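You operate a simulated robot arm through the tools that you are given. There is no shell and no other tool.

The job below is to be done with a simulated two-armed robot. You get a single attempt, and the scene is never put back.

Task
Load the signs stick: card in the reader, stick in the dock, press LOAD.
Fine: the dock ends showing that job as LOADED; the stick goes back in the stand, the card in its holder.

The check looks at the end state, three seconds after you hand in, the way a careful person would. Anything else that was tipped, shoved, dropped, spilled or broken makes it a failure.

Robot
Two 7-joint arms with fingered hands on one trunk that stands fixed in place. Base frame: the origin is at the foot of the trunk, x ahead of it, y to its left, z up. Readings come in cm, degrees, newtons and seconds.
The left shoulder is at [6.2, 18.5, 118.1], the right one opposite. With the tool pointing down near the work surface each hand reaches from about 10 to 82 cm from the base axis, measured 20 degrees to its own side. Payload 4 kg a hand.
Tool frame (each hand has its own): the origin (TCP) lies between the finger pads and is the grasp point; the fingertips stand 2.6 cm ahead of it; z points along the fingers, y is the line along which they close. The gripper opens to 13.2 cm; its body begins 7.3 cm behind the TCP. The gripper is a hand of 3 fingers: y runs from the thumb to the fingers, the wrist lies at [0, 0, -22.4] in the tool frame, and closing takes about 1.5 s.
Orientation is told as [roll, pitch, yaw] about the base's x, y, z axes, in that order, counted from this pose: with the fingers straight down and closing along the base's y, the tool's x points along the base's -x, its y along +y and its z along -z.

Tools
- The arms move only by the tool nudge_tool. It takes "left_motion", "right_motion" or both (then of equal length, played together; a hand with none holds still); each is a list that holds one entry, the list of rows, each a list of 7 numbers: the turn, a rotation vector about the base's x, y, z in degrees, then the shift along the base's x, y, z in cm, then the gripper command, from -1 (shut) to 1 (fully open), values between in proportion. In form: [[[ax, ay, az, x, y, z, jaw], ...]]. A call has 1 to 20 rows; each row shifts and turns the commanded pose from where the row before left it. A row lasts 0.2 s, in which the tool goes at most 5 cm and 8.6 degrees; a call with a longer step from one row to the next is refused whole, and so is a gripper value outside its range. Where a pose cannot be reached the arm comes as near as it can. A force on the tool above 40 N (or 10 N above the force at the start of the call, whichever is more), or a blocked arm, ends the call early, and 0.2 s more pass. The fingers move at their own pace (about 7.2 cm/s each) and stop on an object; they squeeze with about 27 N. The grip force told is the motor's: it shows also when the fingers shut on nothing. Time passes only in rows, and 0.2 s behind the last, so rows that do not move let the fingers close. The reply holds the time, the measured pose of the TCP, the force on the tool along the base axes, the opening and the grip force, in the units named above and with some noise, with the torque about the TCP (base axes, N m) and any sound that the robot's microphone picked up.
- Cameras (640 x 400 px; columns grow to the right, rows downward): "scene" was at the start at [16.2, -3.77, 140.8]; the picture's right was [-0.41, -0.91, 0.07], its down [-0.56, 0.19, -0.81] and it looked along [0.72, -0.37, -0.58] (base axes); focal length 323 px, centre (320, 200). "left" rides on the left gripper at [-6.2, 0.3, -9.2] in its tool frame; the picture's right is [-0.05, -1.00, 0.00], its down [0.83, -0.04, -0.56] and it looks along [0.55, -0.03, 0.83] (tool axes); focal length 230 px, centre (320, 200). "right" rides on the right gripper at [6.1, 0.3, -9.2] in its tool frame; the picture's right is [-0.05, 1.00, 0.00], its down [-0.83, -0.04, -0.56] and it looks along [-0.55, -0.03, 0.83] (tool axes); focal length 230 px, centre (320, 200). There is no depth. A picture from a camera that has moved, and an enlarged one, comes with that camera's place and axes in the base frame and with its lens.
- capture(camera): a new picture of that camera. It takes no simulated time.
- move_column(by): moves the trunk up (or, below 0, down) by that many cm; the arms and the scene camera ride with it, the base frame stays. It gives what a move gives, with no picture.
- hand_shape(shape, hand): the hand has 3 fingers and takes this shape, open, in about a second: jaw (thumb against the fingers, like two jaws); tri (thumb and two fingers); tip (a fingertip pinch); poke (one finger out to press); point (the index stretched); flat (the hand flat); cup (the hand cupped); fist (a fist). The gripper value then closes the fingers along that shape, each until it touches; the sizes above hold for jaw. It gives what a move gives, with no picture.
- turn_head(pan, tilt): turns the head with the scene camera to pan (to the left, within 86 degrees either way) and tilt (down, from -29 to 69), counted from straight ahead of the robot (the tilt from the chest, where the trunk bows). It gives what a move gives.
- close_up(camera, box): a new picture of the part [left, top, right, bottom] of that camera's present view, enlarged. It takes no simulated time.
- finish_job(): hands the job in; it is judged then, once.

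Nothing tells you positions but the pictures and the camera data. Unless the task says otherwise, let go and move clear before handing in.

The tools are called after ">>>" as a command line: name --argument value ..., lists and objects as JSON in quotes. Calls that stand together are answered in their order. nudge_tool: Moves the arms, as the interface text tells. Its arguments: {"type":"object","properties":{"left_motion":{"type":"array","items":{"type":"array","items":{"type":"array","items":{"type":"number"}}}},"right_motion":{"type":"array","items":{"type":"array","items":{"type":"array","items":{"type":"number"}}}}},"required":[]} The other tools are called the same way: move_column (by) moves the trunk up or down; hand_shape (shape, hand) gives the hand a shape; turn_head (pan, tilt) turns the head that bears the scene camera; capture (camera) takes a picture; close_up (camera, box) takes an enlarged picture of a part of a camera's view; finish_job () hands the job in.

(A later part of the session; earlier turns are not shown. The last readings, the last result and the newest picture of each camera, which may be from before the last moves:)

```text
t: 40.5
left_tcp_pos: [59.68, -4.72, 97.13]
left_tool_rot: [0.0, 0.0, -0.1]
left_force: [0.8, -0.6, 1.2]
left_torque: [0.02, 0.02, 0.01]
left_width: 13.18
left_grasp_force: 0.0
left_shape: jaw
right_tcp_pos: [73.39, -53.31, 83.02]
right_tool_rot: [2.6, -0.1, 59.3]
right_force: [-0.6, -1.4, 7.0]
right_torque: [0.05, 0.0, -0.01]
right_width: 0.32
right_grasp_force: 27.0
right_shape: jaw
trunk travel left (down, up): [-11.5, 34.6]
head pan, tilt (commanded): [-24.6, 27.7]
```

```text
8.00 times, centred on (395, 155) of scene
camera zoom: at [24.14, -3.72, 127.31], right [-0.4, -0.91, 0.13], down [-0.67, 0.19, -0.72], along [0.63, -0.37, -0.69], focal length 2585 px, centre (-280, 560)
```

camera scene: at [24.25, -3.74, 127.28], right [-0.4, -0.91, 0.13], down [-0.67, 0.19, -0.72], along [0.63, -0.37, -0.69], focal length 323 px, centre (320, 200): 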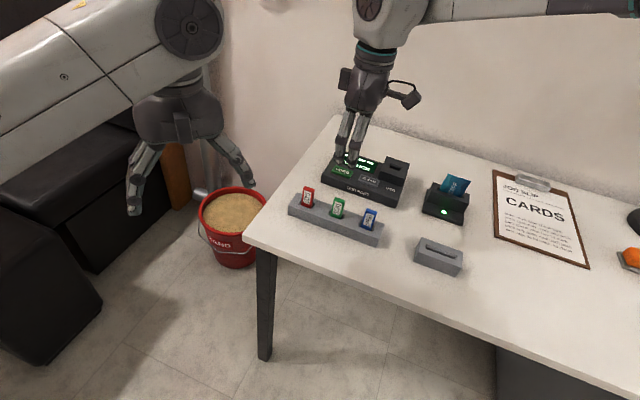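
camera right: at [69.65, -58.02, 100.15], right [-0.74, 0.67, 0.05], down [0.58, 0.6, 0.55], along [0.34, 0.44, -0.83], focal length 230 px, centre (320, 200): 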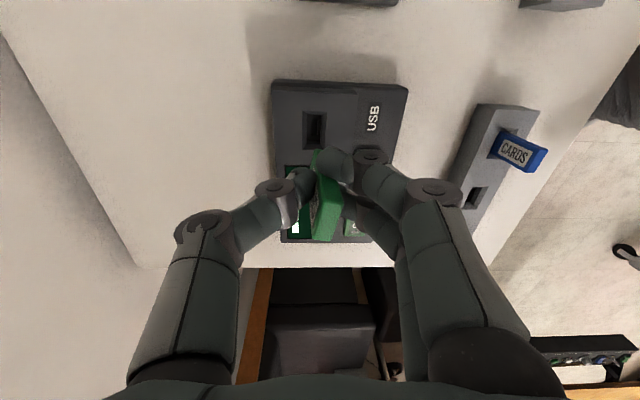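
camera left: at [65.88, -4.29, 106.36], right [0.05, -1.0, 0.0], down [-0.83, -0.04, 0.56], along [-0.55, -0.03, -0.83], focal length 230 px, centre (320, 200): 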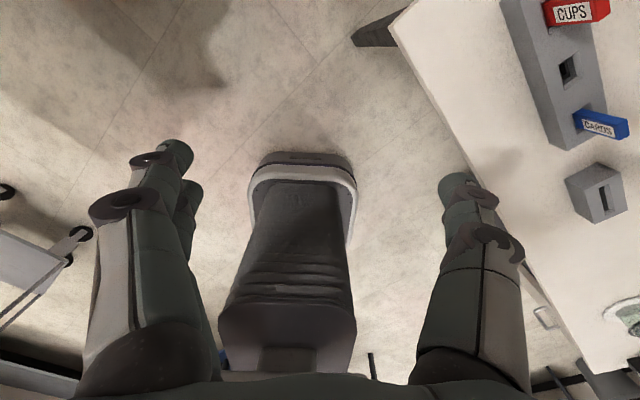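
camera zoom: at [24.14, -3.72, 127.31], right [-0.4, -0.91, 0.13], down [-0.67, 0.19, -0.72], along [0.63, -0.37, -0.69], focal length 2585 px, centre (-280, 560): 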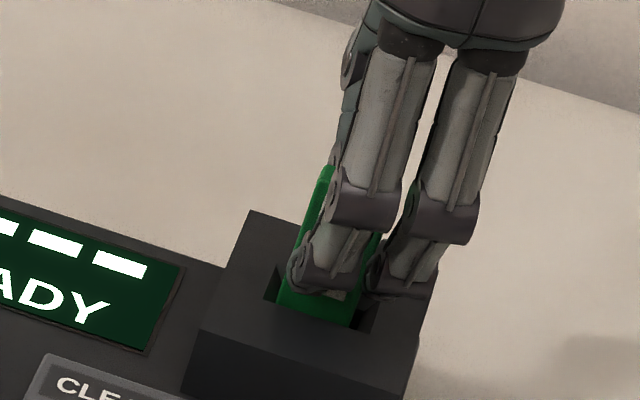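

Seated (7 N). I'll relieve the push, open the jaws and rise clear.

>>> nudge_tool --right_motion '[[[0, 0, 0, 0, 0, 0.12, -1], [0, 0, 0, 0, 0, 0, -0.7], [0, 0, 0, 0, 0, 0, -0.4], [0, 0, 0, 0, 0, 0, -0.2], [0, 0, 0, 0, 0, 0, -0.2], [0, 0, 0, 0, 0, 1.0, -0.2], [0, 0, 0, 0, 0, 2.0, -0.2], [0, 0, 0, 0, 0, 3.0, -0.2], [0, 0, 0, 0, 0, 3.5, -0.2], [0, 0, 0, 0, 0, 3.5, -0.2], [0, 0, 0, 0, 0, 0, -0.2], [0, 0, 0, 0, 0, 0, -0.2]]]'

>>> capture --camera "scene"

>>> close_up --camera "scene" --box '[320, 120, 470, 220]'

>>> capture --camera "right"

```text
t: 43.1
left_tcp_pos: [59.69, -4.74, 96.99]
left_tool_rot: [0.0, 0.0, 0.0]
left_force: [-0.3, 0.5, -0.3]
left_torque: [-0.05, -0.01, 0.0]
left_width: 13.18
left_grasp_force: 0.0
left_shape: jaw
right_tcp_pos: [73.41, -53.06, 95.91]
right_tool_rot: [2.9, -0.2, 59.4]
right_force: [0.1, -0.7, -0.3]
right_torque: [0.0, 0.0, 0.01]
right_width: 5.21
right_grasp_force: 0.0
right_shape: jaw
trunk travel left (down, up): [-11.5, 34.6]
head pan, tilt (commanded): [-24.6, 27.7]
```

```text
taken
camera scene: at [24.22, -3.75, 127.28], right [-0.4, -0.91, 0.13], down [-0.67, 0.19, -0.72], along [0.63, -0.37, -0.69], focal length 323 px, centre (320, 200)
```

scene: 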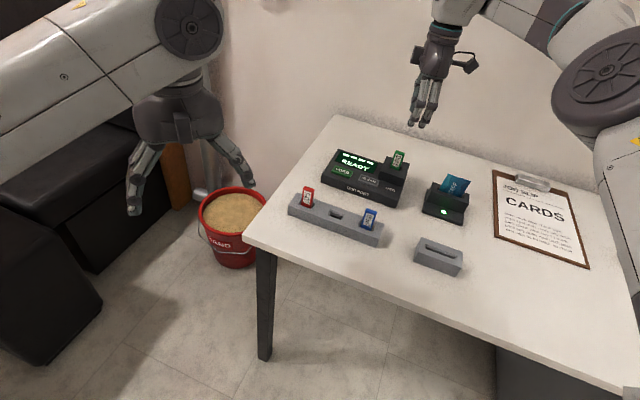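

```text
4.00 times, centred on (395, 170) of scene
camera zoom: at [24.22, -3.75, 127.28], right [-0.4, -0.91, 0.13], down [-0.67, 0.19, -0.72], along [0.63, -0.37, -0.69], focal length 1292 px, centre (20, 320)
```

zoom: 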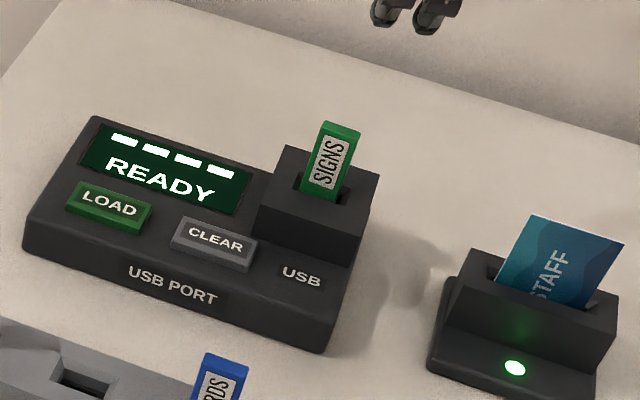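

```text
taken
camera right: at [70.29, -58.49, 105.21], right [-0.83, 0.55, 0.05], down [0.48, 0.68, 0.55], along [0.27, 0.48, -0.83], focal length 230 px, centre (320, 200)
```

right: 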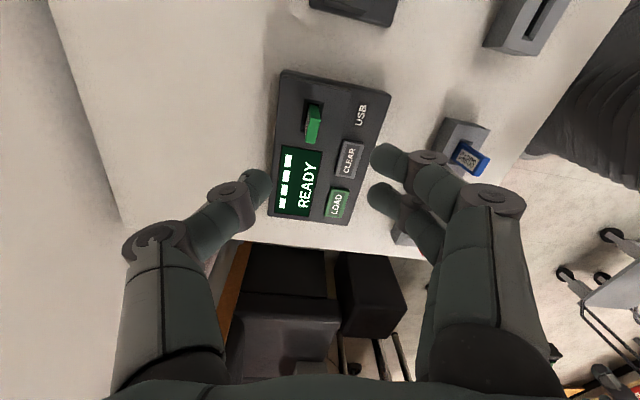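

The stick is in the dock, READY is shown and the reader LED is green. Next I straighten the tool, move above LOAD at a safe height and change to the poke shape.

>>> nudge_tool --right_motion '[[[-0.75, -1.22, 0, 0.5, 1.5, 1.0, -0.2], [-0.75, -1.22, 0, 0.65, 1.9, 1.0, -0.2], [0, 0, -3.6, 0.65, 1.9, 0.5, -0.2], [0, 0, -3.6, 0.65, 1.9, 0, -0.2], [0, 0, -3.6, 0.65, 1.9, 0, -0.2], [0, 0, -3.6, 0.65, 1.9, 0, -0.2], [0, 0, 0, 0.65, 1.9, 0, -0.2], [0, 0, 0, 0, 0, 0, -0.2], [0, 0, 0, 0, 0, 0, -0.2]]]'

>>> hand_shape --hand "right" --shape "poke"

>>> capture --camera "right"

>>> capture --camera "scene"

```text
t: 45.1
left_tcp_pos: [59.69, -4.83, 97.2]
left_tool_rot: [-0.1, 0.0, 0.0]
left_force: [0.5, -0.2, -0.1]
left_torque: [-0.01, -0.01, 0.01]
left_width: 13.19
left_grasp_force: 0.0
left_shape: jaw
right_tcp_pos: [76.95, -42.15, 98.53]
right_tool_rot: [-0.1, 0.0, 45.2]
right_force: [-0.8, 0.3, 0.5]
right_torque: [-0.02, -0.01, -0.01]
right_width: 5.23
right_grasp_force: 0.0
right_shape: jaw
right hand out of reach, approached as far as the arm can: row 7
trunk travel left (down, up): [-11.5, 34.6]
head pan, tilt (commanded): [-24.6, 27.7]
```

```text
t: 46.0
left_tcp_pos: [59.76, -4.71, 97.15]
left_tool_rot: [0.0, 0.0, 0.0]
left_force: [0.3, -0.2, 1.2]
left_torque: [0.04, 0.01, 0.01]
left_width: 13.2
left_grasp_force: 0.1
left_shape: jaw
right_tcp_pos: [76.91, -42.25, 98.5]
right_tool_rot: [-0.1, -0.1, 45.2]
right_force: [-0.9, 0.1, -0.4]
right_torque: [0.01, 0.02, 0.01]
right_width: 0.02
right_grasp_force: 0.1
right_shape: poke
trunk travel left (down, up): [-11.5, 34.6]
head pan, tilt (commanded): [-24.6, 27.7]
```

```text
taken
camera right: at [72.32, -46.36, 107.77], right [-0.67, 0.74, 0.0], down [0.61, 0.56, 0.56], along [0.41, 0.37, -0.83], focal length 230 px, centre (320, 200)
```

right: 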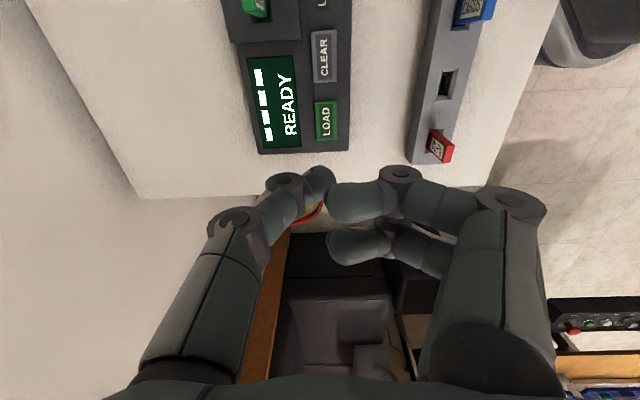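

```text
taken
camera scene: at [24.24, -3.76, 127.28], right [-0.4, -0.91, 0.13], down [-0.67, 0.19, -0.72], along [0.63, -0.37, -0.69], focal length 323 px, centre (320, 200)
```

scene: 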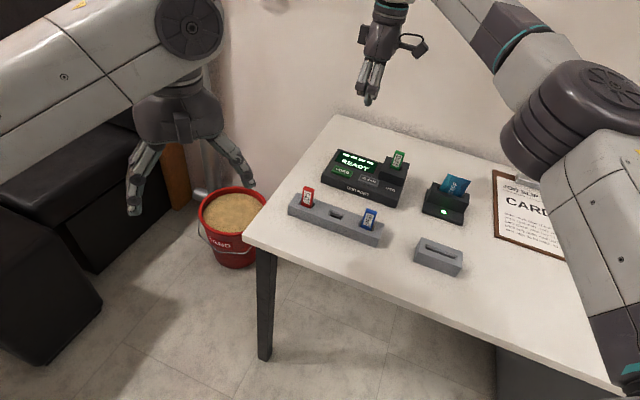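

Reach is marginal at this height, though it should improve lower down. I'll look at the poke shape to see where the pressing fingertip is.

>>> close_up --camera "scene" --box '[340, 40, 420, 120]'

>>> close_up --camera "right" --box '[230, 70, 430, 280]'

```text
5.00 times, centred on (380, 80) of scene
camera zoom: at [24.24, -3.76, 127.28], right [-0.4, -0.91, 0.13], down [-0.67, 0.19, -0.72], along [0.63, -0.37, -0.69], focal length 1615 px, centre (20, 800)
```

zoom: 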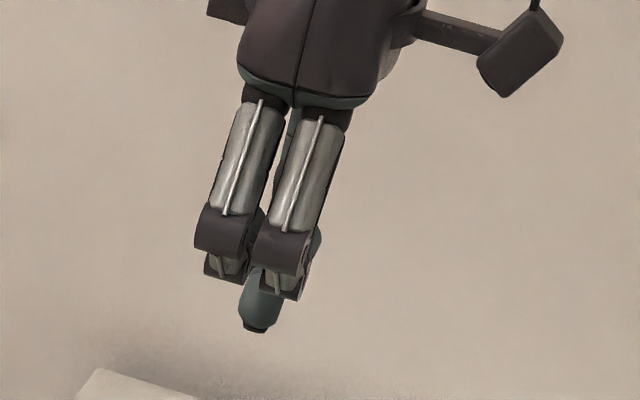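

```text
1.90 times, centred on (330, 175) of right
camera zoom: at [72.32, -46.36, 107.77], right [-0.67, 0.74, 0.0], down [0.61, 0.56, 0.56], along [0.41, 0.37, -0.83], focal length 438 px, centre (301, 248)
```

zoom: 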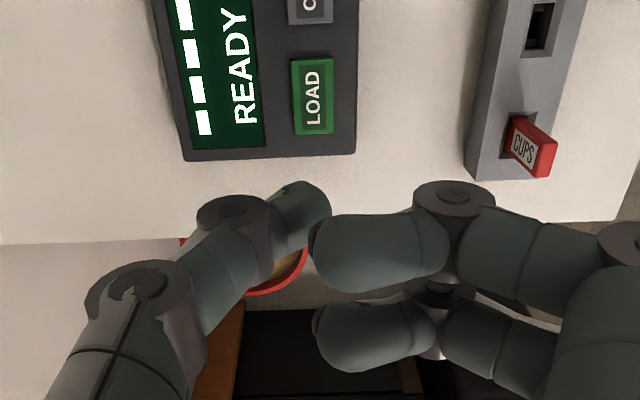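

In poke the thumb is the extended finger; its tip is about 2.5 cm below the TCP and 0.5 cm toward the front. I'll lower the trunk 4 cm for more forward reach.

>>> move_column --by -4

>>> nudge_tool --right_motion '[[[0, 0, 0, 0.3, 0.4, -1.0, -1], [0, 0, 0, 0.3, 0.4, -1.5, -1], [0, 0, 0, 0.3, 0.4, -1.5, -1], [0, 0, 0, 0.2, 0.3, -1.5, -1], [0, 0, 0, 0.1, 0.2, -1.0, -1], [0, 0, 0, 0, 0, 0, -1]]]'

>>> capture --camera "right"

>>> capture --camera "scene"

```text
t: 46.9
left_tcp_pos: [60.53, -4.78, 90.88]
left_tool_rot: [-0.2, 2.2, -0.3]
left_force: [0.5, -0.4, -0.4]
left_torque: [0.03, -0.03, 0.01]
left_width: 13.21
left_grasp_force: 0.2
left_shape: jaw
right_tcp_pos: [76.84, -42.19, 94.77]
right_tool_rot: [-0.2, -0.3, 44.9]
right_force: [0.3, 0.0, 0.7]
right_torque: [-0.03, -0.05, -0.04]
right_width: 0.0
right_grasp_force: 0.1
right_shape: poke
trunk travel left (down, up): [-7.5, 38.6]
head pan, tilt (commanded): [-24.6, 27.7]
```

```text
t: 48.3
left_tcp_pos: [60.72, -4.75, 90.61]
left_tool_rot: [0.0, 2.2, -0.4]
left_force: [-0.5, -0.9, -0.5]
left_torque: [-0.01, -0.02, 0.01]
left_width: 13.18
left_grasp_force: 0.0
left_shape: jaw
right_tcp_pos: [78.23, -40.66, 88.1]
right_tool_rot: [0.0, -0.1, 45.0]
right_force: [-0.4, -0.8, -0.2]
right_torque: [0.0, 0.0, 0.01]
right_width: 0.0
right_grasp_force: 0.1
right_shape: poke
trunk travel left (down, up): [-7.5, 38.6]
head pan, tilt (commanded): [-24.6, 27.7]
```

```text
taken
camera right: at [73.65, -44.73, 97.31], right [-0.67, 0.74, 0.0], down [0.62, 0.56, 0.56], along [0.41, 0.37, -0.83], focal length 230 px, centre (320, 200)
```

right: 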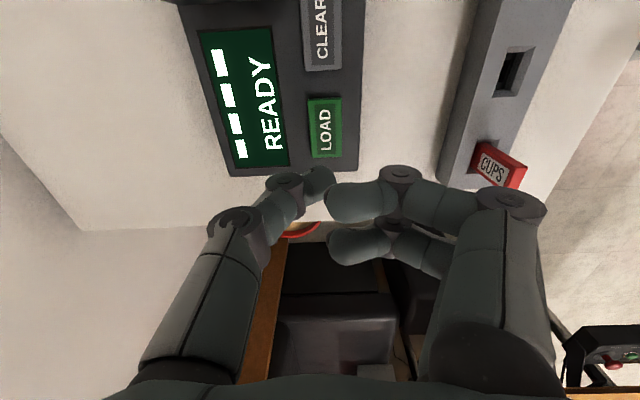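

```text
taken
camera scene: at [27.97, -3.76, 121.08], right [-0.39, -0.91, 0.15], down [-0.72, 0.19, -0.67], along [0.58, -0.37, -0.73], focal length 323 px, centre (320, 200)
```

scene: 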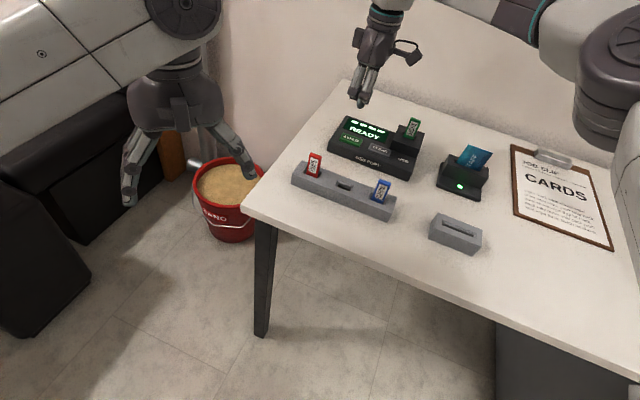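

The tip is nearly over LOAD. I'll descend to about 1 cm above the button and verify.

>>> nudge_tool --right_motion '[[[0, 0, 0, -0.1, 0, -1.5, -1], [0, 0, 0, 0, 0, -1.8, -1], [0, 0, 0, 0, 0, -1.8, -1], [0, 0, 0, 0, 0, -1.2, -1], [0, 0, 0, 0, 0, 0, -1], [0, 0, 0, 0, 0, 0, -1]]]'

>>> capture --camera "right"

>>> close_up --camera "scene" --box '[320, 80, 430, 180]'

```text
t: 49.7
left_tcp_pos: [60.74, -4.63, 90.8]
left_tool_rot: [0.0, 2.3, -0.3]
left_force: [0.1, 0.2, -0.3]
left_torque: [-0.03, -0.03, 0.0]
left_width: 13.24
left_grasp_force: 0.1
left_shape: jaw
right_tcp_pos: [78.13, -40.63, 81.7]
right_tool_rot: [-0.1, -0.1, 44.9]
right_force: [0.0, 0.1, 0.3]
right_torque: [0.02, 0.02, -0.01]
right_width: 0.03
right_grasp_force: 0.0
right_shape: poke
trunk travel left (down, up): [-7.5, 38.6]
head pan, tilt (commanded): [-24.6, 27.7]
```

```text
taken
camera right: at [73.51, -44.75, 91.01], right [-0.67, 0.74, 0.0], down [0.62, 0.56, 0.56], along [0.41, 0.37, -0.83], focal length 230 px, centre (320, 200)
```

right: 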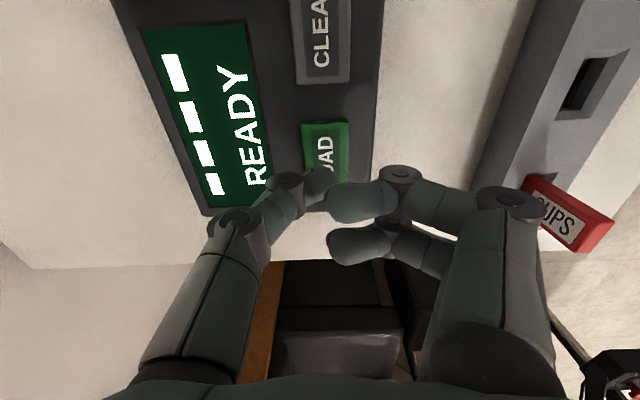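

```text
4.00 times, centred on (375, 130) of scene
camera zoom: at [27.99, -3.76, 121.08], right [-0.39, -0.91, 0.15], down [-0.72, 0.19, -0.67], along [0.58, -0.37, -0.73], focal length 1292 px, centre (100, 480)
```

zoom: 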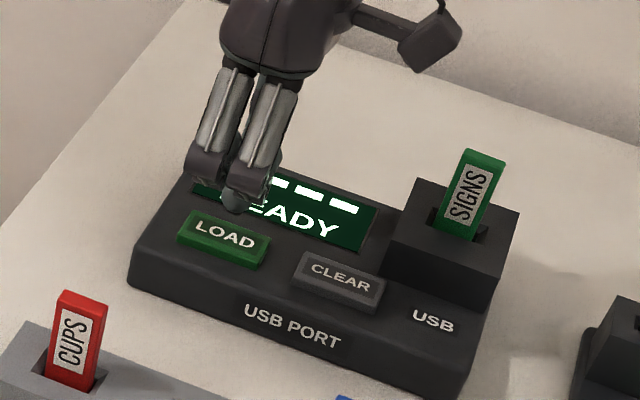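

The tip projects onto the centre of LOAD. I'll approach the button in small steps.

>>> nudge_tool --right_motion '[[[0, 0, 0, 0, 0, -0.4, -1], [0, 0, 0, 0, 0, -0.4, -1], [0, 0, 0, 0, 0, -0.4, -1], [0, 0, 0, 0, 0, -0.3, -1], [0, 0, 0, 0, 0, 0, -1]]]'

>>> close_up --camera "scene" --box '[320, 80, 430, 180]'

>>> close_up --camera "right" --box '[240, 90, 400, 260]'

```text
t: 50.9
left_tcp_pos: [60.59, -4.71, 90.55]
left_tool_rot: [0.0, 2.2, -0.3]
left_force: [0.4, 0.8, -0.6]
left_torque: [-0.03, -0.01, -0.01]
left_width: 13.19
left_grasp_force: 0.0
left_shape: jaw
right_tcp_pos: [78.09, -40.72, 80.21]
right_tool_rot: [0.0, -0.1, 44.9]
right_force: [0.3, -0.2, 0.0]
right_torque: [0.02, -0.01, -0.01]
right_width: 0.0
right_grasp_force: 0.0
right_shape: poke
trunk travel left (down, up): [-7.5, 38.6]
head pan, tilt (commanded): [-24.6, 27.7]
```

```text
4.00 times, centred on (375, 130) of scene
camera zoom: at [27.98, -3.76, 121.08], right [-0.39, -0.91, 0.15], down [-0.72, 0.19, -0.67], along [0.58, -0.37, -0.73], focal length 1292 px, centre (100, 480)
```

zoom: 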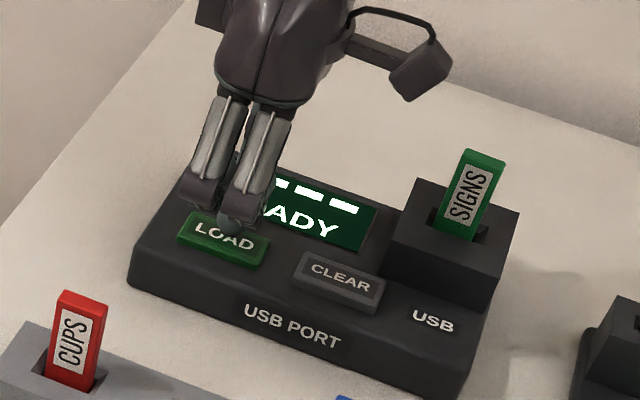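

```text
2.35 times, centred on (320, 175) of right
camera zoom: at [73.43, -44.8, 89.48], right [-0.67, 0.74, 0.0], down [0.62, 0.56, 0.56], along [0.41, 0.37, -0.83], focal length 541 px, centre (320, 259)
```

zoom: 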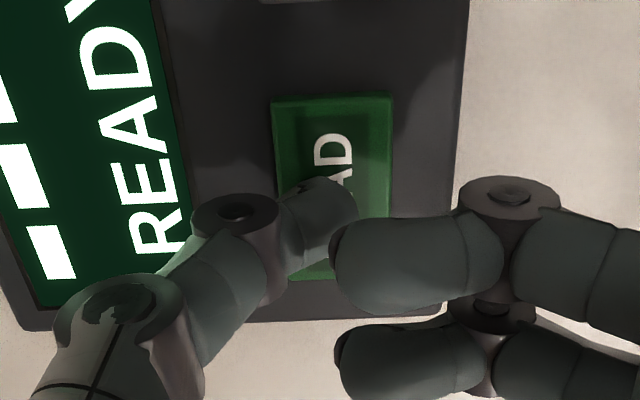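

The tip is just above LOAD. I'll press in small increments, checking the display.

>>> nudge_tool --right_motion '[[[0, 0, 0, 0, 0, -0.2, -1], [0, 0, 0, 0, 0, -0.2, -1], [0, 0, 0, 0, 0, -0.1, -1], [0, 0, 0, 0, 0, 0, -1]]]'

>>> close_up --camera "scene" --box '[320, 80, 430, 180]'

```text
t: 51.9
left_tcp_pos: [60.61, -4.72, 90.69]
left_tool_rot: [0.0, 2.3, -0.3]
left_force: [0.9, 0.1, -0.4]
left_torque: [0.03, 0.03, 0.03]
left_width: 13.17
left_grasp_force: 0.1
left_shape: jaw
right_tcp_pos: [78.06, -40.61, 79.88]
right_tool_rot: [-0.1, -0.1, 44.8]
right_force: [0.9, -0.6, 4.1]
right_torque: [-0.03, 0.04, 0.03]
right_width: 0.02
right_grasp_force: 0.1
right_shape: poke
trunk travel left (down, up): [-7.5, 38.6]
head pan, tilt (commanded): [-24.6, 27.7]
heard: click
```

```text
4.00 times, centred on (375, 130) of scene
camera zoom: at [27.92, -3.75, 121.1], right [-0.39, -0.91, 0.15], down [-0.72, 0.19, -0.67], along [0.58, -0.37, -0.73], focal length 1292 px, centre (100, 480)
```

zoom: 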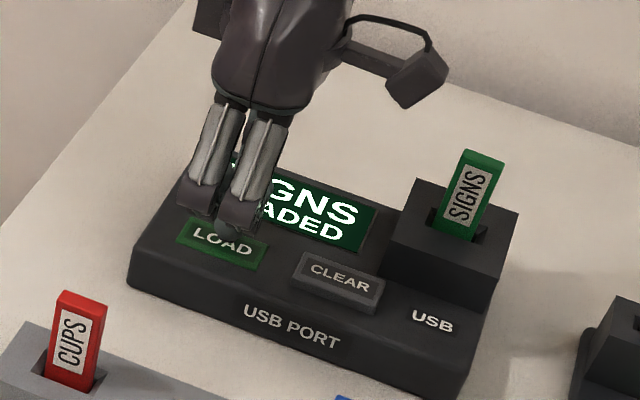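

A click was heard and the display reads "SIGNS LOADED". I'll lift off straight up.

>>> nudge_tool --right_motion '[[[0, 0, 0, 0, 0, 0.5, -1], [0, 0, 0, 0, 0, 1.5, -1], [0, 0, 0, 0, 0, 3.0, -1], [0, 0, 0, 0, 0, 3.5, -1], [0, 0, 0, -0.2, 0, 3.5, -1], [0, 0, 0, -0.3, 0, 2.5, -1], [0, 0, 0, 0, 0, 0, -1], [0, 0, 0, 0, 0, 0, -1]]]'

>>> close_up --camera "scene" --box '[320, 80, 500, 200]'

```text
t: 53.7
left_tcp_pos: [60.7, -4.79, 90.52]
left_tool_rot: [-0.1, 2.3, -0.3]
left_force: [0.1, 0.0, -0.5]
left_torque: [0.01, 0.01, 0.02]
left_width: 13.2
left_grasp_force: 0.0
left_shape: jaw
right_tcp_pos: [77.53, -40.8, 94.35]
right_tool_rot: [-0.1, 0.0, 44.9]
right_force: [-0.4, -0.2, 0.3]
right_torque: [0.01, 0.04, 0.0]
right_width: 0.01
right_grasp_force: 0.0
right_shape: poke
trunk travel left (down, up): [-7.5, 38.6]
head pan, tilt (commanded): [-24.6, 27.7]
```

```text
3.33 times, centred on (410, 140) of scene
camera zoom: at [27.96, -3.75, 121.08], right [-0.39, -0.91, 0.15], down [-0.72, 0.19, -0.67], along [0.58, -0.37, -0.73], focal length 1077 px, centre (20, 400)
```

zoom: 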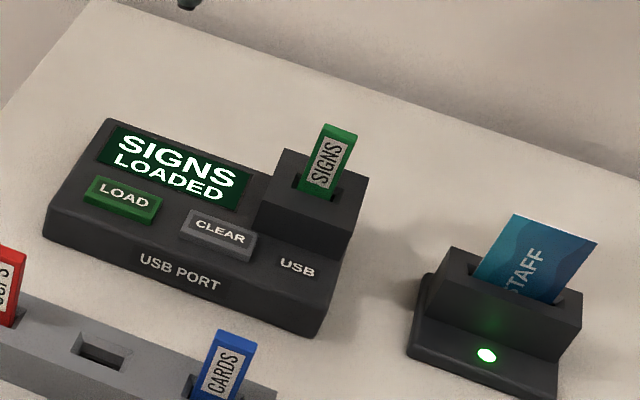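

LOADED persists on the display. Next I go back to the jaw shape and hover over the stick in the dock to retrieve it.

>>> hand_shape --hand "right" --shape "jaw"

>>> nudge_tool --right_motion '[[[0, 0, 0, -0.6, -1.9, 0.3, -0.2], [0, 0, 0, -0.6, -2.0, 0.3, -0.2], [0, 0, 0, -0.6, -2.0, 0, -0.2], [0, 0, 0, -0.6, -2.0, 0, -0.2], [0, 0, 0, -0.6, -2.0, 0, -0.2], [0, 0, 0, -0.6, -1.8, 0, -0.2], [0, 0, 0, 0, 0, 0, -0.2], [0, 0, 0, 0, 0, 0, -0.2]]]'

>>> capture --camera "right"

>>> close_up --camera "right" --box '[270, 70, 370, 170]'

>>> capture --camera "scene"

```text
t: 54.6
left_tcp_pos: [60.7, -4.75, 90.6]
left_tool_rot: [0.0, 2.1, -0.3]
left_force: [-1.2, 0.0, 1.0]
left_torque: [-0.02, 0.02, 0.01]
left_width: 13.16
left_grasp_force: 0.0
left_shape: jaw
right_tcp_pos: [77.65, -40.64, 94.27]
right_tool_rot: [-0.1, -0.1, 44.8]
right_force: [-0.1, 0.6, 0.3]
right_torque: [-0.01, -0.02, 0.02]
right_width: 13.19
right_grasp_force: 0.0
right_shape: jaw
trunk travel left (down, up): [-7.5, 38.6]
head pan, tilt (commanded): [-24.6, 27.7]
```

```text
t: 56.4
left_tcp_pos: [60.7, -4.6, 90.67]
left_tool_rot: [0.0, 2.2, -0.3]
left_force: [-0.1, 0.3, 0.7]
left_torque: [-0.01, 0.02, 0.02]
left_width: 13.17
left_grasp_force: 0.0
left_shape: jaw
right_tcp_pos: [74.03, -52.32, 94.87]
right_tool_rot: [0.0, -0.1, 44.9]
right_force: [0.3, 0.1, -0.7]
right_torque: [0.0, -0.01, 0.01]
right_width: 5.33
right_grasp_force: 0.0
right_shape: jaw
trunk travel left (down, up): [-7.5, 38.6]
head pan, tilt (commanded): [-24.6, 27.7]
```

```text
taken
camera right: at [69.44, -56.49, 104.16], right [-0.67, 0.74, 0.0], down [0.62, 0.56, 0.56], along [0.41, 0.37, -0.83], focal length 230 px, centre (320, 200)
```

right: 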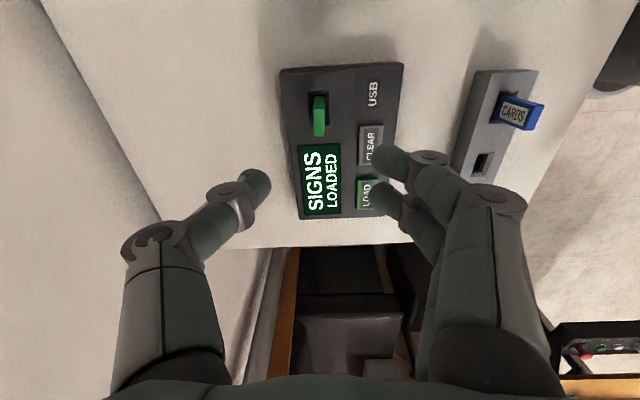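

```text
4.00 times, centred on (320, 120) of right
camera zoom: at [69.44, -56.49, 104.16], right [-0.67, 0.74, 0.0], down [0.62, 0.56, 0.56], along [0.41, 0.37, -0.83], focal length 920 px, centre (320, 520)
```

zoom: 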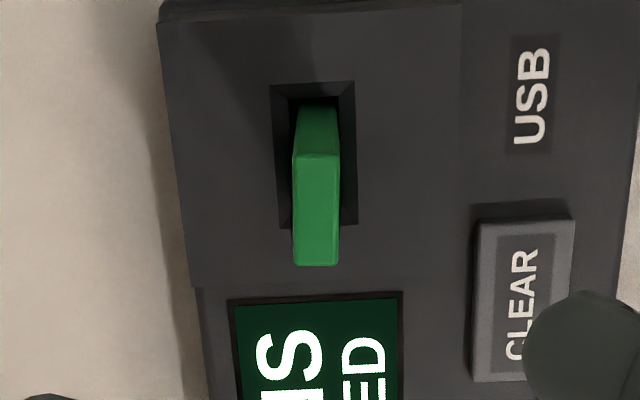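

```text
taken
camera scene: at [27.97, -3.78, 121.08], right [-0.39, -0.91, 0.15], down [-0.72, 0.19, -0.67], along [0.58, -0.37, -0.73], focal length 323 px, centre (320, 200)
```

scene: 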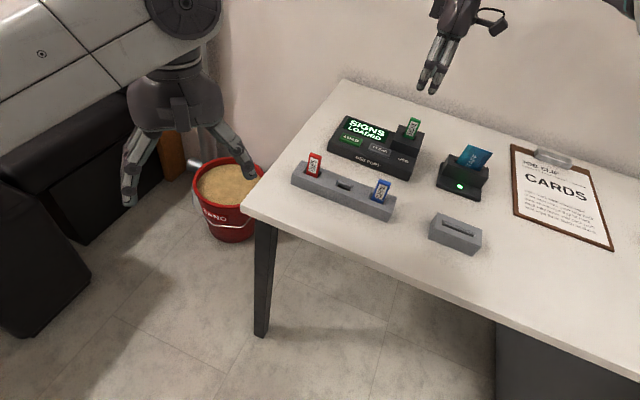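

Display is still LOADED. The stick top in the dock is at (73.47,-52.96) with yaw about 42°. The fingers' actual pinch line sits about 0.55 cm on the camera side of the TCP, so this time I'll offset to centre both fingers on the stick.

>>> nudge_tool --right_motion '[[[0, 0, -1.2, 0.0, -0.15, -2.0, -0.25], [0, 0, -1.3, 0.0, -0.15, -2.5, -0.25], [0, 0, 0, 0, 0, -2.5, -0.25], [0, 0, 0, 0, 0, -2.0, -0.25], [0, 0, 0, 0, 0, -1.5, -0.25], [0, 0, 0, 0, 0, -1.0, -0.25], [0, 0, 0, 0, 0, -0.5, -0.25], [0, 0, 0, 0, 0, 0, -0.25], [0, 0, 0, 0, 0, 0, -0.25]]]'

>>> capture --camera "right"

>>> close_up --camera "scene" --box '[375, 90, 445, 160]'

```text
t: 58.4
left_tcp_pos: [60.62, -4.8, 90.58]
left_tool_rot: [-0.1, 2.2, -0.2]
left_force: [0.8, 0.1, 0.2]
left_torque: [0.01, 0.01, 0.0]
left_width: 13.19
left_grasp_force: 0.2
left_shape: jaw
right_tcp_pos: [74.12, -52.56, 82.85]
right_tool_rot: [0.0, -0.2, 42.5]
right_force: [-0.8, 0.3, -0.1]
right_torque: [0.02, -0.04, 0.02]
right_width: 5.01
right_grasp_force: 0.1
right_shape: jaw
trunk travel left (down, up): [-7.5, 38.6]
head pan, tilt (commanded): [-24.6, 27.7]
```

```text
taken
camera right: at [69.28, -56.54, 92.05], right [-0.64, 0.77, 0.0], down [0.64, 0.53, 0.56], along [0.43, 0.35, -0.83], focal length 230 px, centre (320, 200)
```

right: 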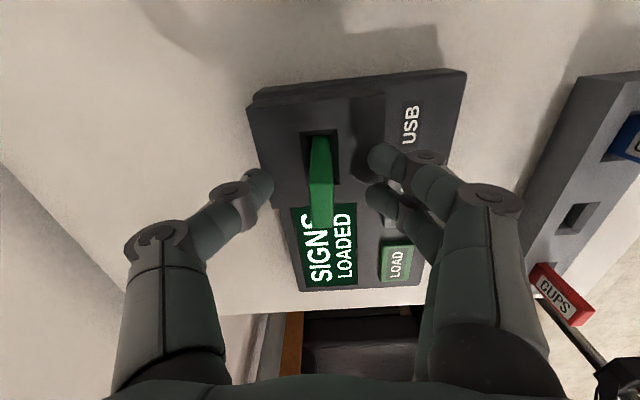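

```text
5.71 times, centred on (410, 125) of scene
camera zoom: at [27.98, -3.76, 121.08], right [-0.39, -0.91, 0.15], down [-0.72, 0.19, -0.67], along [0.58, -0.37, -0.73], focal length 1846 px, centre (-194, 629)
```

zoom: 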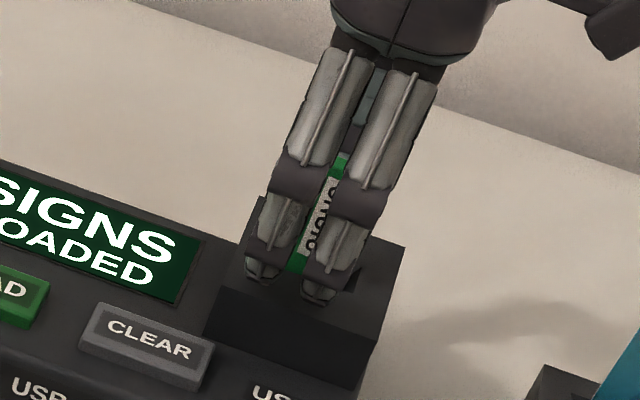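

Both fingers now straddle the stick symmetrically, with the label text visible between them. Closing.

>>> nudge_tool --right_motion '[[[0, 0, 0, 0, 0, 0, -0.5], [0, 0, 0, 0, 0, 0, -0.75], [0, 0, 0, 0, 0, 0, -1], [0, 0, 0, 0, 0, 0, -1], [0, 0, 0, 0, 0, 0, -1], [0, 0, 0, 0, 0, 0, -1], [0, 0, 0, 0, 0, 0, -1]]]'

>>> close_up --camera "right" --box '[260, 100, 380, 260]'

>>> close_up --camera "scene" --box '[375, 90, 445, 160]'

```text
t: 60.0
left_tcp_pos: [60.68, -4.74, 90.55]
left_tool_rot: [-0.1, 2.3, -0.3]
left_force: [0.4, -0.9, 1.3]
left_torque: [-0.05, -0.03, 0.0]
left_width: 13.2
left_grasp_force: 0.1
left_shape: jaw
right_tcp_pos: [74.08, -52.7, 82.67]
right_tool_rot: [-0.1, -0.1, 42.3]
right_force: [1.7, -0.9, -0.8]
right_torque: [-0.06, 0.0, -0.08]
right_width: 0.15
right_grasp_force: 26.8
right_shape: jaw
trunk travel left (down, up): [-7.5, 38.6]
head pan, tilt (commanded): [-24.6, 27.7]
```

```text
2.50 times, centred on (320, 180) of right
camera zoom: at [69.29, -56.57, 92.04], right [-0.64, 0.77, 0.0], down [0.64, 0.53, 0.56], along [0.43, 0.35, -0.83], focal length 575 px, centre (320, 250)
```

zoom: 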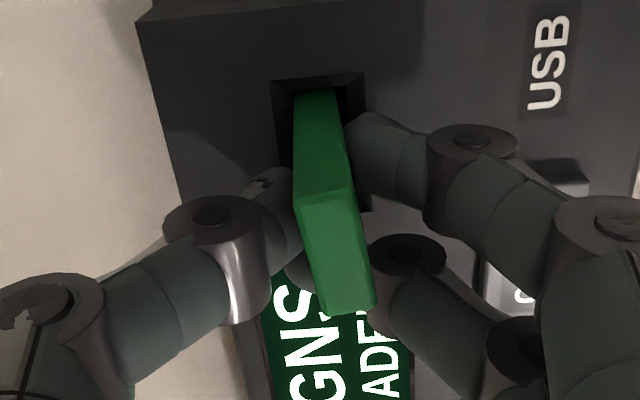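

```text
5.71 times, centred on (410, 125) of scene
camera zoom: at [28.0, -3.78, 121.07], right [-0.39, -0.91, 0.15], down [-0.72, 0.19, -0.67], along [0.58, -0.37, -0.73], focal length 1846 px, centre (-194, 629)
```

zoom: 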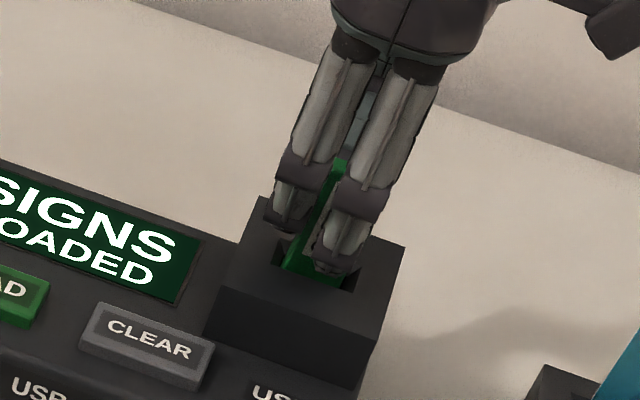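

This time the stick twisted the other way (about +8°), so the offset was too much; the sweet spot is in between. I'll reopen, shift back 0.35 cm along the row axis and regrip while the slot holds the stick.

>>> nudge_tool --right_motion '[[[0, 0, 0, 0, 0, 0, -0.7], [0, 0, 0, 0, 0, 0, -0.4], [0, 0, 0, 0, 0, 0, -0.4], [0, 0, 0.6, -0.12, -0.12, 0, -0.4], [0, 0, 0.6, -0.13, -0.13, 0, -0.4], [0, 0, 0, 0, 0, 0, -0.4], [0, 0, 0, 0, 0, 0, -0.4]]]'

>>> close_up --camera "right" --box '[260, 100, 380, 260]'

>>> close_up --camera "scene" --box '[375, 90, 445, 160]'

```text
t: 61.6
left_tcp_pos: [60.72, -4.74, 90.56]
left_tool_rot: [0.0, 2.1, -0.3]
left_force: [0.0, -0.3, -0.2]
left_torque: [-0.02, -0.01, 0.03]
left_width: 13.18
left_grasp_force: 0.1
left_shape: jaw
right_tcp_pos: [73.76, -52.92, 82.67]
right_tool_rot: [-0.1, -0.2, 43.7]
right_force: [0.2, 0.7, -0.2]
right_torque: [-0.03, -0.01, -0.01]
right_width: 3.92
right_grasp_force: 0.0
right_shape: jaw
trunk travel left (down, up): [-7.5, 38.6]
head pan, tilt (commanded): [-24.6, 27.7]
```

```text
2.50 times, centred on (320, 180) of right
camera zoom: at [69.06, -56.87, 92.04], right [-0.65, 0.76, 0.0], down [0.63, 0.54, 0.56], along [0.42, 0.36, -0.83], focal length 575 px, centre (320, 250)
```

zoom: 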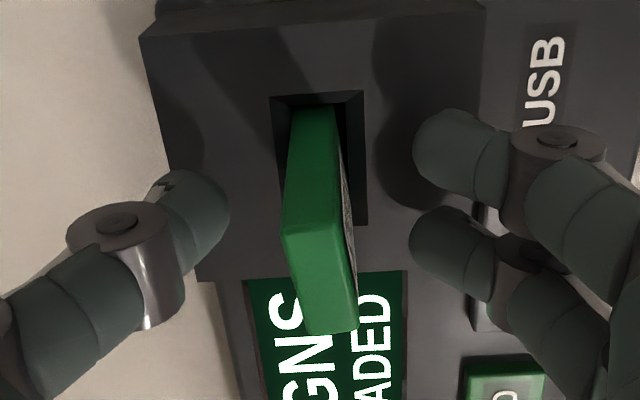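

```text
5.71 times, centred on (410, 125) of scene
camera zoom: at [27.98, -3.76, 121.08], right [-0.39, -0.91, 0.15], down [-0.72, 0.19, -0.67], along [0.58, -0.37, -0.73], focal length 1846 px, centre (-194, 629)
```

zoom: 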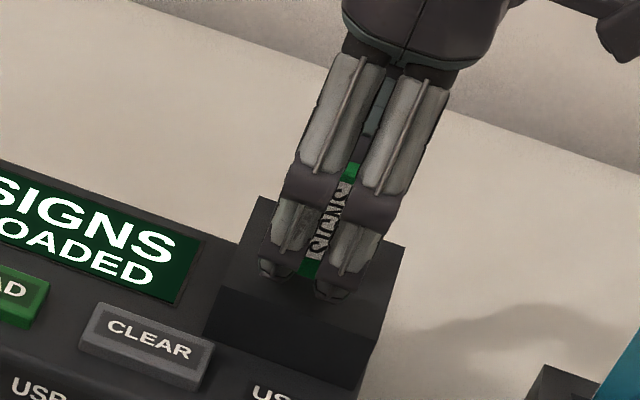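

I'll shift +0.19 cm along the row so both fingers and thumb centre on the stick, then close gradually.

>>> nudge_tool --right_motion '[[[0, 0, 0.5, 0.13, 0.13, 0, -0.5], [0, 0, 0, 0, 0, 0, -0.6], [0, 0, 0, 0, 0, 0, -0.7], [0, 0, 0, 0, 0, 0, -0.8], [0, 0, 0, 0, 0, 0, -0.9], [0, 0, 0, 0, 0, 0, -1], [0, 0, 0, 0, 0, 0, -1], [0, 0, 0, 0, 0, 0, -1], [0, 0, 0, 0, 0, 0, -1]]]'

>>> close_up --camera "right" --box '[260, 100, 380, 260]'

>>> close_up --camera "scene" --box '[375, 90, 445, 160]'

```text
t: 63.6
left_tcp_pos: [60.73, -4.81, 90.62]
left_tool_rot: [0.0, 2.3, -0.3]
left_force: [0.7, -0.4, 0.6]
left_torque: [0.0, 0.01, 0.0]
left_width: 13.21
left_grasp_force: 0.1
left_shape: jaw
right_tcp_pos: [73.99, -52.74, 82.78]
right_tool_rot: [-0.2, 0.0, 44.1]
right_force: [1.6, 0.1, -0.9]
right_torque: [-0.02, -0.01, -0.07]
right_width: 0.24
right_grasp_force: 26.9
right_shape: jaw
trunk travel left (down, up): [-7.5, 38.6]
head pan, tilt (commanded): [-24.6, 27.7]
```

```text
2.50 times, centred on (320, 180) of right
camera zoom: at [69.25, -56.78, 91.98], right [-0.66, 0.75, 0.0], down [0.63, 0.55, 0.56], along [0.42, 0.37, -0.83], focal length 575 px, centre (320, 250)
```

zoom: 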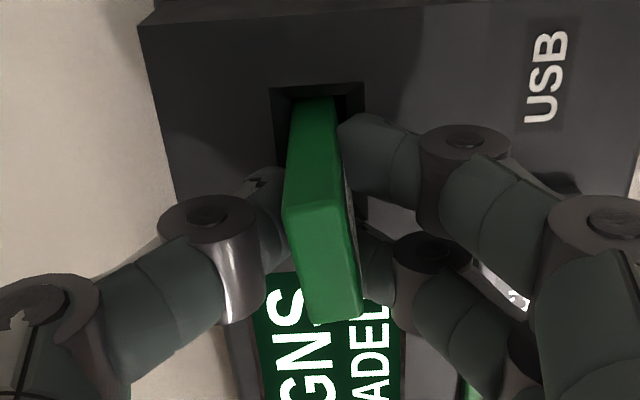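

```text
5.71 times, centred on (410, 125) of scene
camera zoom: at [28.01, -3.77, 121.07], right [-0.39, -0.91, 0.15], down [-0.72, 0.19, -0.67], along [0.57, -0.37, -0.73], focal length 1846 px, centre (-194, 629)
```

zoom: 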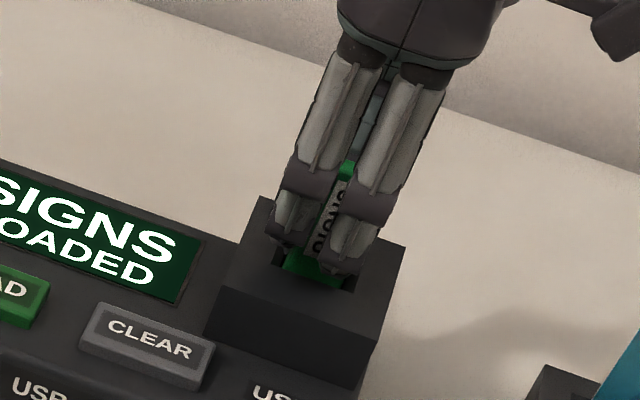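

The stick is still yawed about +6° relative to the jaws. I'll regrip once more, shifted back slightly, to get a squarer hold.

>>> nudge_tool --right_motion '[[[0, 0, 0, 0, 0, 0, -0.8], [0, 0, 0, 0, 0, 0, -0.6], [0, 0, 0, 0, 0, 0, -0.6], [0, 0, 0, -0.15, -0.15, 0, -0.6], [0, 0, 0, 0, 0, 0, -0.6], [0, 0, 0, 0, 0, 0, -0.7], [0, 0, 0, 0, 0, 0, -0.8], [0, 0, 0, 0, 0, 0, -0.9], [0, 0, 0, 0, 0, 0, -1], [0, 0, 0, 0, 0, 0, -1], [0, 0, 0, 0, 0, 0, -1], [0, 0, 0, 0, 0, 0, -1]]]'

>>> close_up --camera "right" --box '[260, 100, 380, 260]'

>>> close_up --camera "scene" --box '[375, 90, 445, 160]'

```text
t: 66.2
left_tcp_pos: [60.71, -4.7, 90.67]
left_tool_rot: [-0.1, 2.2, -0.3]
left_force: [0.5, -0.1, 0.6]
left_torque: [0.01, -0.01, 0.0]
left_width: 13.17
left_grasp_force: 0.0
left_shape: jaw
right_tcp_pos: [73.78, -52.82, 82.71]
right_tool_rot: [-0.1, -0.1, 44.1]
right_force: [-0.5, 1.3, -1.0]
right_torque: [0.05, 0.04, 0.03]
right_width: 0.49
right_grasp_force: 26.6
right_shape: jaw
trunk travel left (down, up): [-7.5, 38.6]
head pan, tilt (commanded): [-24.6, 27.7]
```

```text
2.50 times, centred on (320, 180) of right
camera zoom: at [69.07, -56.94, 92.0], right [-0.66, 0.75, 0.0], down [0.63, 0.55, 0.56], along [0.42, 0.37, -0.83], focal length 575 px, centre (320, 250)
```

zoom: 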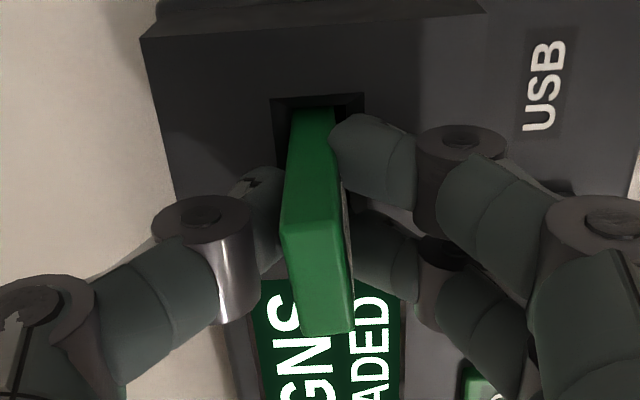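

```text
5.71 times, centred on (410, 125) of scene
camera zoom: at [27.98, -3.76, 121.08], right [-0.39, -0.91, 0.15], down [-0.72, 0.19, -0.67], along [0.58, -0.37, -0.73], focal length 1846 px, centre (-194, 629)
```

zoom: 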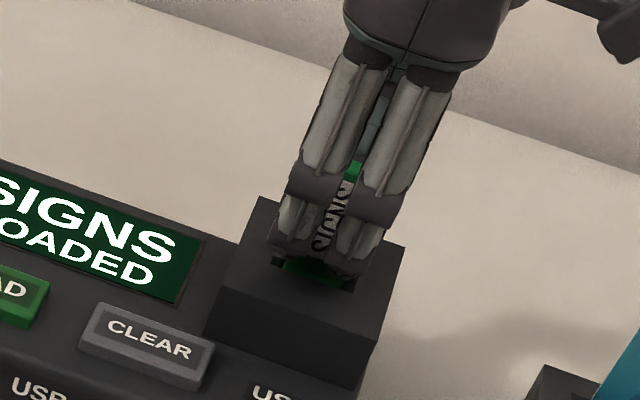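

The grip is squarer now (width 0.49, both fingers in contact). I'll lift slowly straight up and check whether it holds.

>>> nudge_tool --right_motion '[[[0, 0, 0, 0, 0, 0.3, -1], [0, 0, 0, 0, 0, 0.4, -1], [0, 0, 0, 0, 0, 0.5, -1], [0, 0, 0, 0, 0, 0.6, -1], [0, 0, 0, 0, 0, 0.8, -1], [0, 0, 0, 0, 0, 1.0, -1], [0, 0, 0, 0, 0, 1.2, -1], [0, 0, 0, 0, 0, 1.2, -1], [0, 0, 0, 0, 0, 1.0, -1], [0, 0, 0, 0, 0, 0, -1], [0, 0, 0, 0, 0, 0, -1]]]'

>>> close_up --camera "right" --box '[260, 100, 380, 260]'

>>> close_up --camera "scene" --box '[330, 70, 450, 160]'

```text
t: 68.6
left_tcp_pos: [60.62, -4.68, 90.71]
left_tool_rot: [0.0, 2.2, -0.3]
left_force: [-0.4, 1.0, -0.5]
left_torque: [0.01, -0.02, 0.04]
left_width: 13.2
left_grasp_force: 0.0
left_shape: jaw
right_tcp_pos: [73.99, -52.75, 89.8]
right_tool_rot: [0.0, -0.2, 44.0]
right_force: [-1.2, 0.0, -0.4]
right_torque: [0.01, -0.01, 0.01]
right_width: 0.45
right_grasp_force: 27.0
right_shape: jaw
trunk travel left (down, up): [-7.5, 38.6]
head pan, tilt (commanded): [-24.6, 27.7]
```

```text
2.50 times, centred on (320, 180) of right
camera zoom: at [69.22, -56.83, 99.03], right [-0.66, 0.75, 0.0], down [0.63, 0.55, 0.56], along [0.42, 0.37, -0.83], focal length 575 px, centre (320, 250)
```

zoom: 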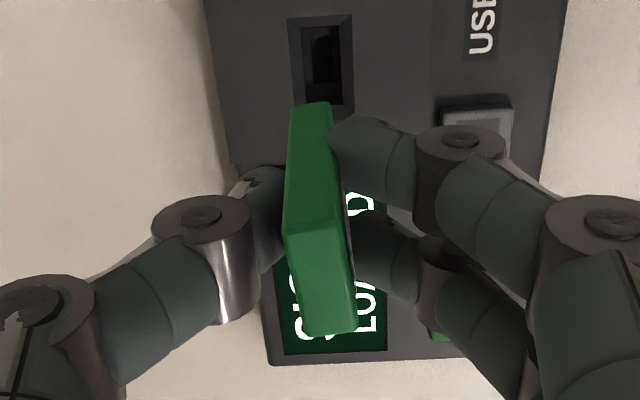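

```text
4.44 times, centred on (390, 115) of scene
camera zoom: at [27.98, -3.76, 121.08], right [-0.39, -0.91, 0.15], down [-0.72, 0.19, -0.67], along [0.58, -0.37, -0.73], focal length 1436 px, centre (9, 578)
```

zoom: 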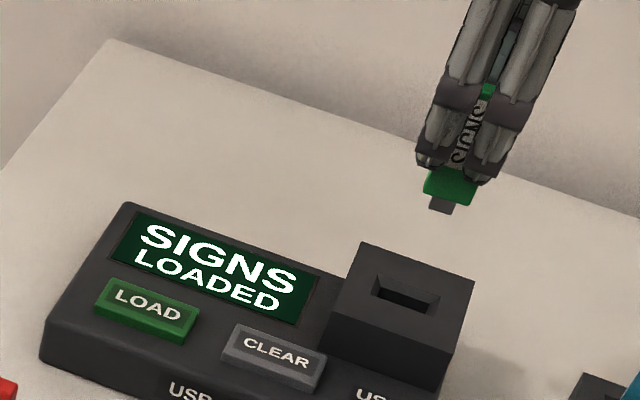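

LOADED stays on the display and the stick is held stably at about 48.5° yaw. I'll carry it back over the stand's middle slot at (64.8,-32.55), correcting yaw by -3.5° on the way.

>>> nudge_tool --right_motion '[[[0, 0, -0.5, -1.0, 2.4, 0.3, -1], [0, 0, -0.5, -1.3, 3.0, 0.2, -1], [0, 0, -0.5, -1.3, 3.0, 0, -1], [0, 0, -0.5, -1.3, 3.0, 0, -1], [0, 0, -0.5, -1.3, 3.0, 0, -1], [0, 0, -0.5, -1.3, 3.0, 0, -1], [0, 0, -0.5, -1.3, 2.9, 0, -1], [0, 0, 0, -0.07, 0.2, 0, -1], [0, 0, 0, 0, 0, 0, -1]]]'

>>> capture --camera "right"

>>> close_up --camera "right" --box '[260, 80, 380, 260]'

>>> close_up --camera "scene" --box '[280, 90, 420, 230]'

```text
t: 70.6
left_tcp_pos: [60.7, -4.81, 90.54]
left_tool_rot: [0.0, 2.1, -0.3]
left_force: [-0.3, -0.3, -0.8]
left_torque: [0.01, 0.0, -0.01]
left_width: 13.17
left_grasp_force: 0.0
left_shape: jaw
right_tcp_pos: [64.89, -32.49, 90.41]
right_tool_rot: [-0.2, -0.1, 40.7]
right_force: [-0.1, -0.3, -0.1]
right_torque: [0.0, 0.02, 0.01]
right_width: 0.47
right_grasp_force: 26.6
right_shape: jaw
trunk travel left (down, up): [-7.5, 38.6]
head pan, tilt (commanded): [-24.6, 27.7]
```

```text
taken
camera right: at [59.93, -36.15, 99.65], right [-0.61, 0.79, 0.0], down [0.66, 0.51, 0.56], along [0.44, 0.34, -0.83], focal length 230 px, centre (320, 200)
```

right: 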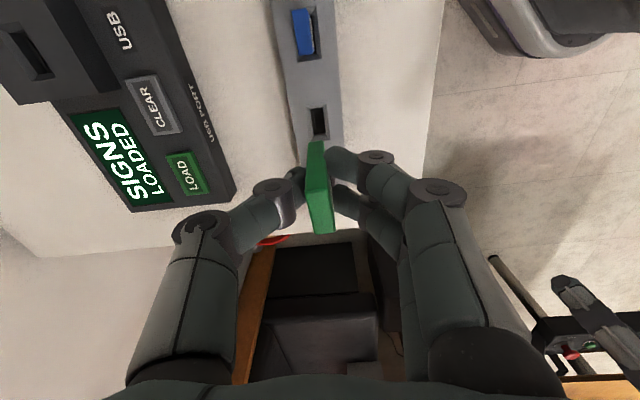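

```text
2.22 times, centred on (320, 170) of right
camera zoom: at [59.93, -36.15, 99.65], right [-0.61, 0.79, 0.0], down [0.66, 0.51, 0.56], along [0.44, 0.34, -0.83], focal length 511 px, centre (320, 267)
```

zoom: 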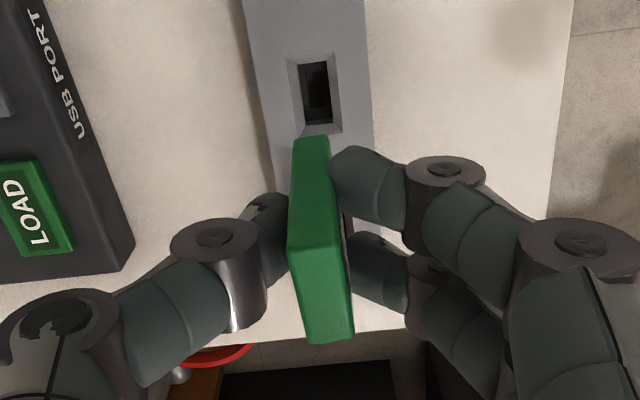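

```text
2.86 times, centred on (350, 160) of scene
camera zoom: at [27.97, -3.74, 121.08], right [-0.39, -0.91, 0.15], down [-0.72, 0.19, -0.67], along [0.58, -0.37, -0.73], focal length 923 px, centre (234, 314)
```

zoom: 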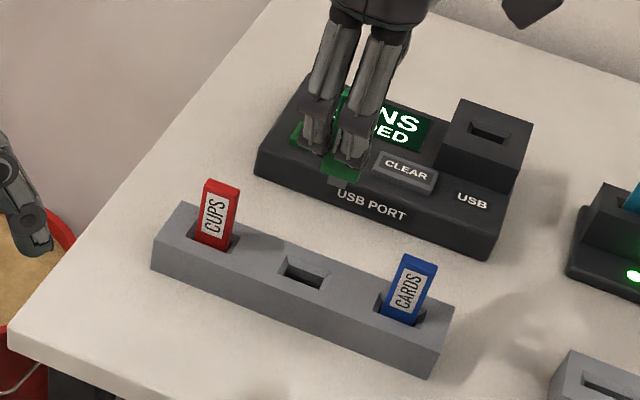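

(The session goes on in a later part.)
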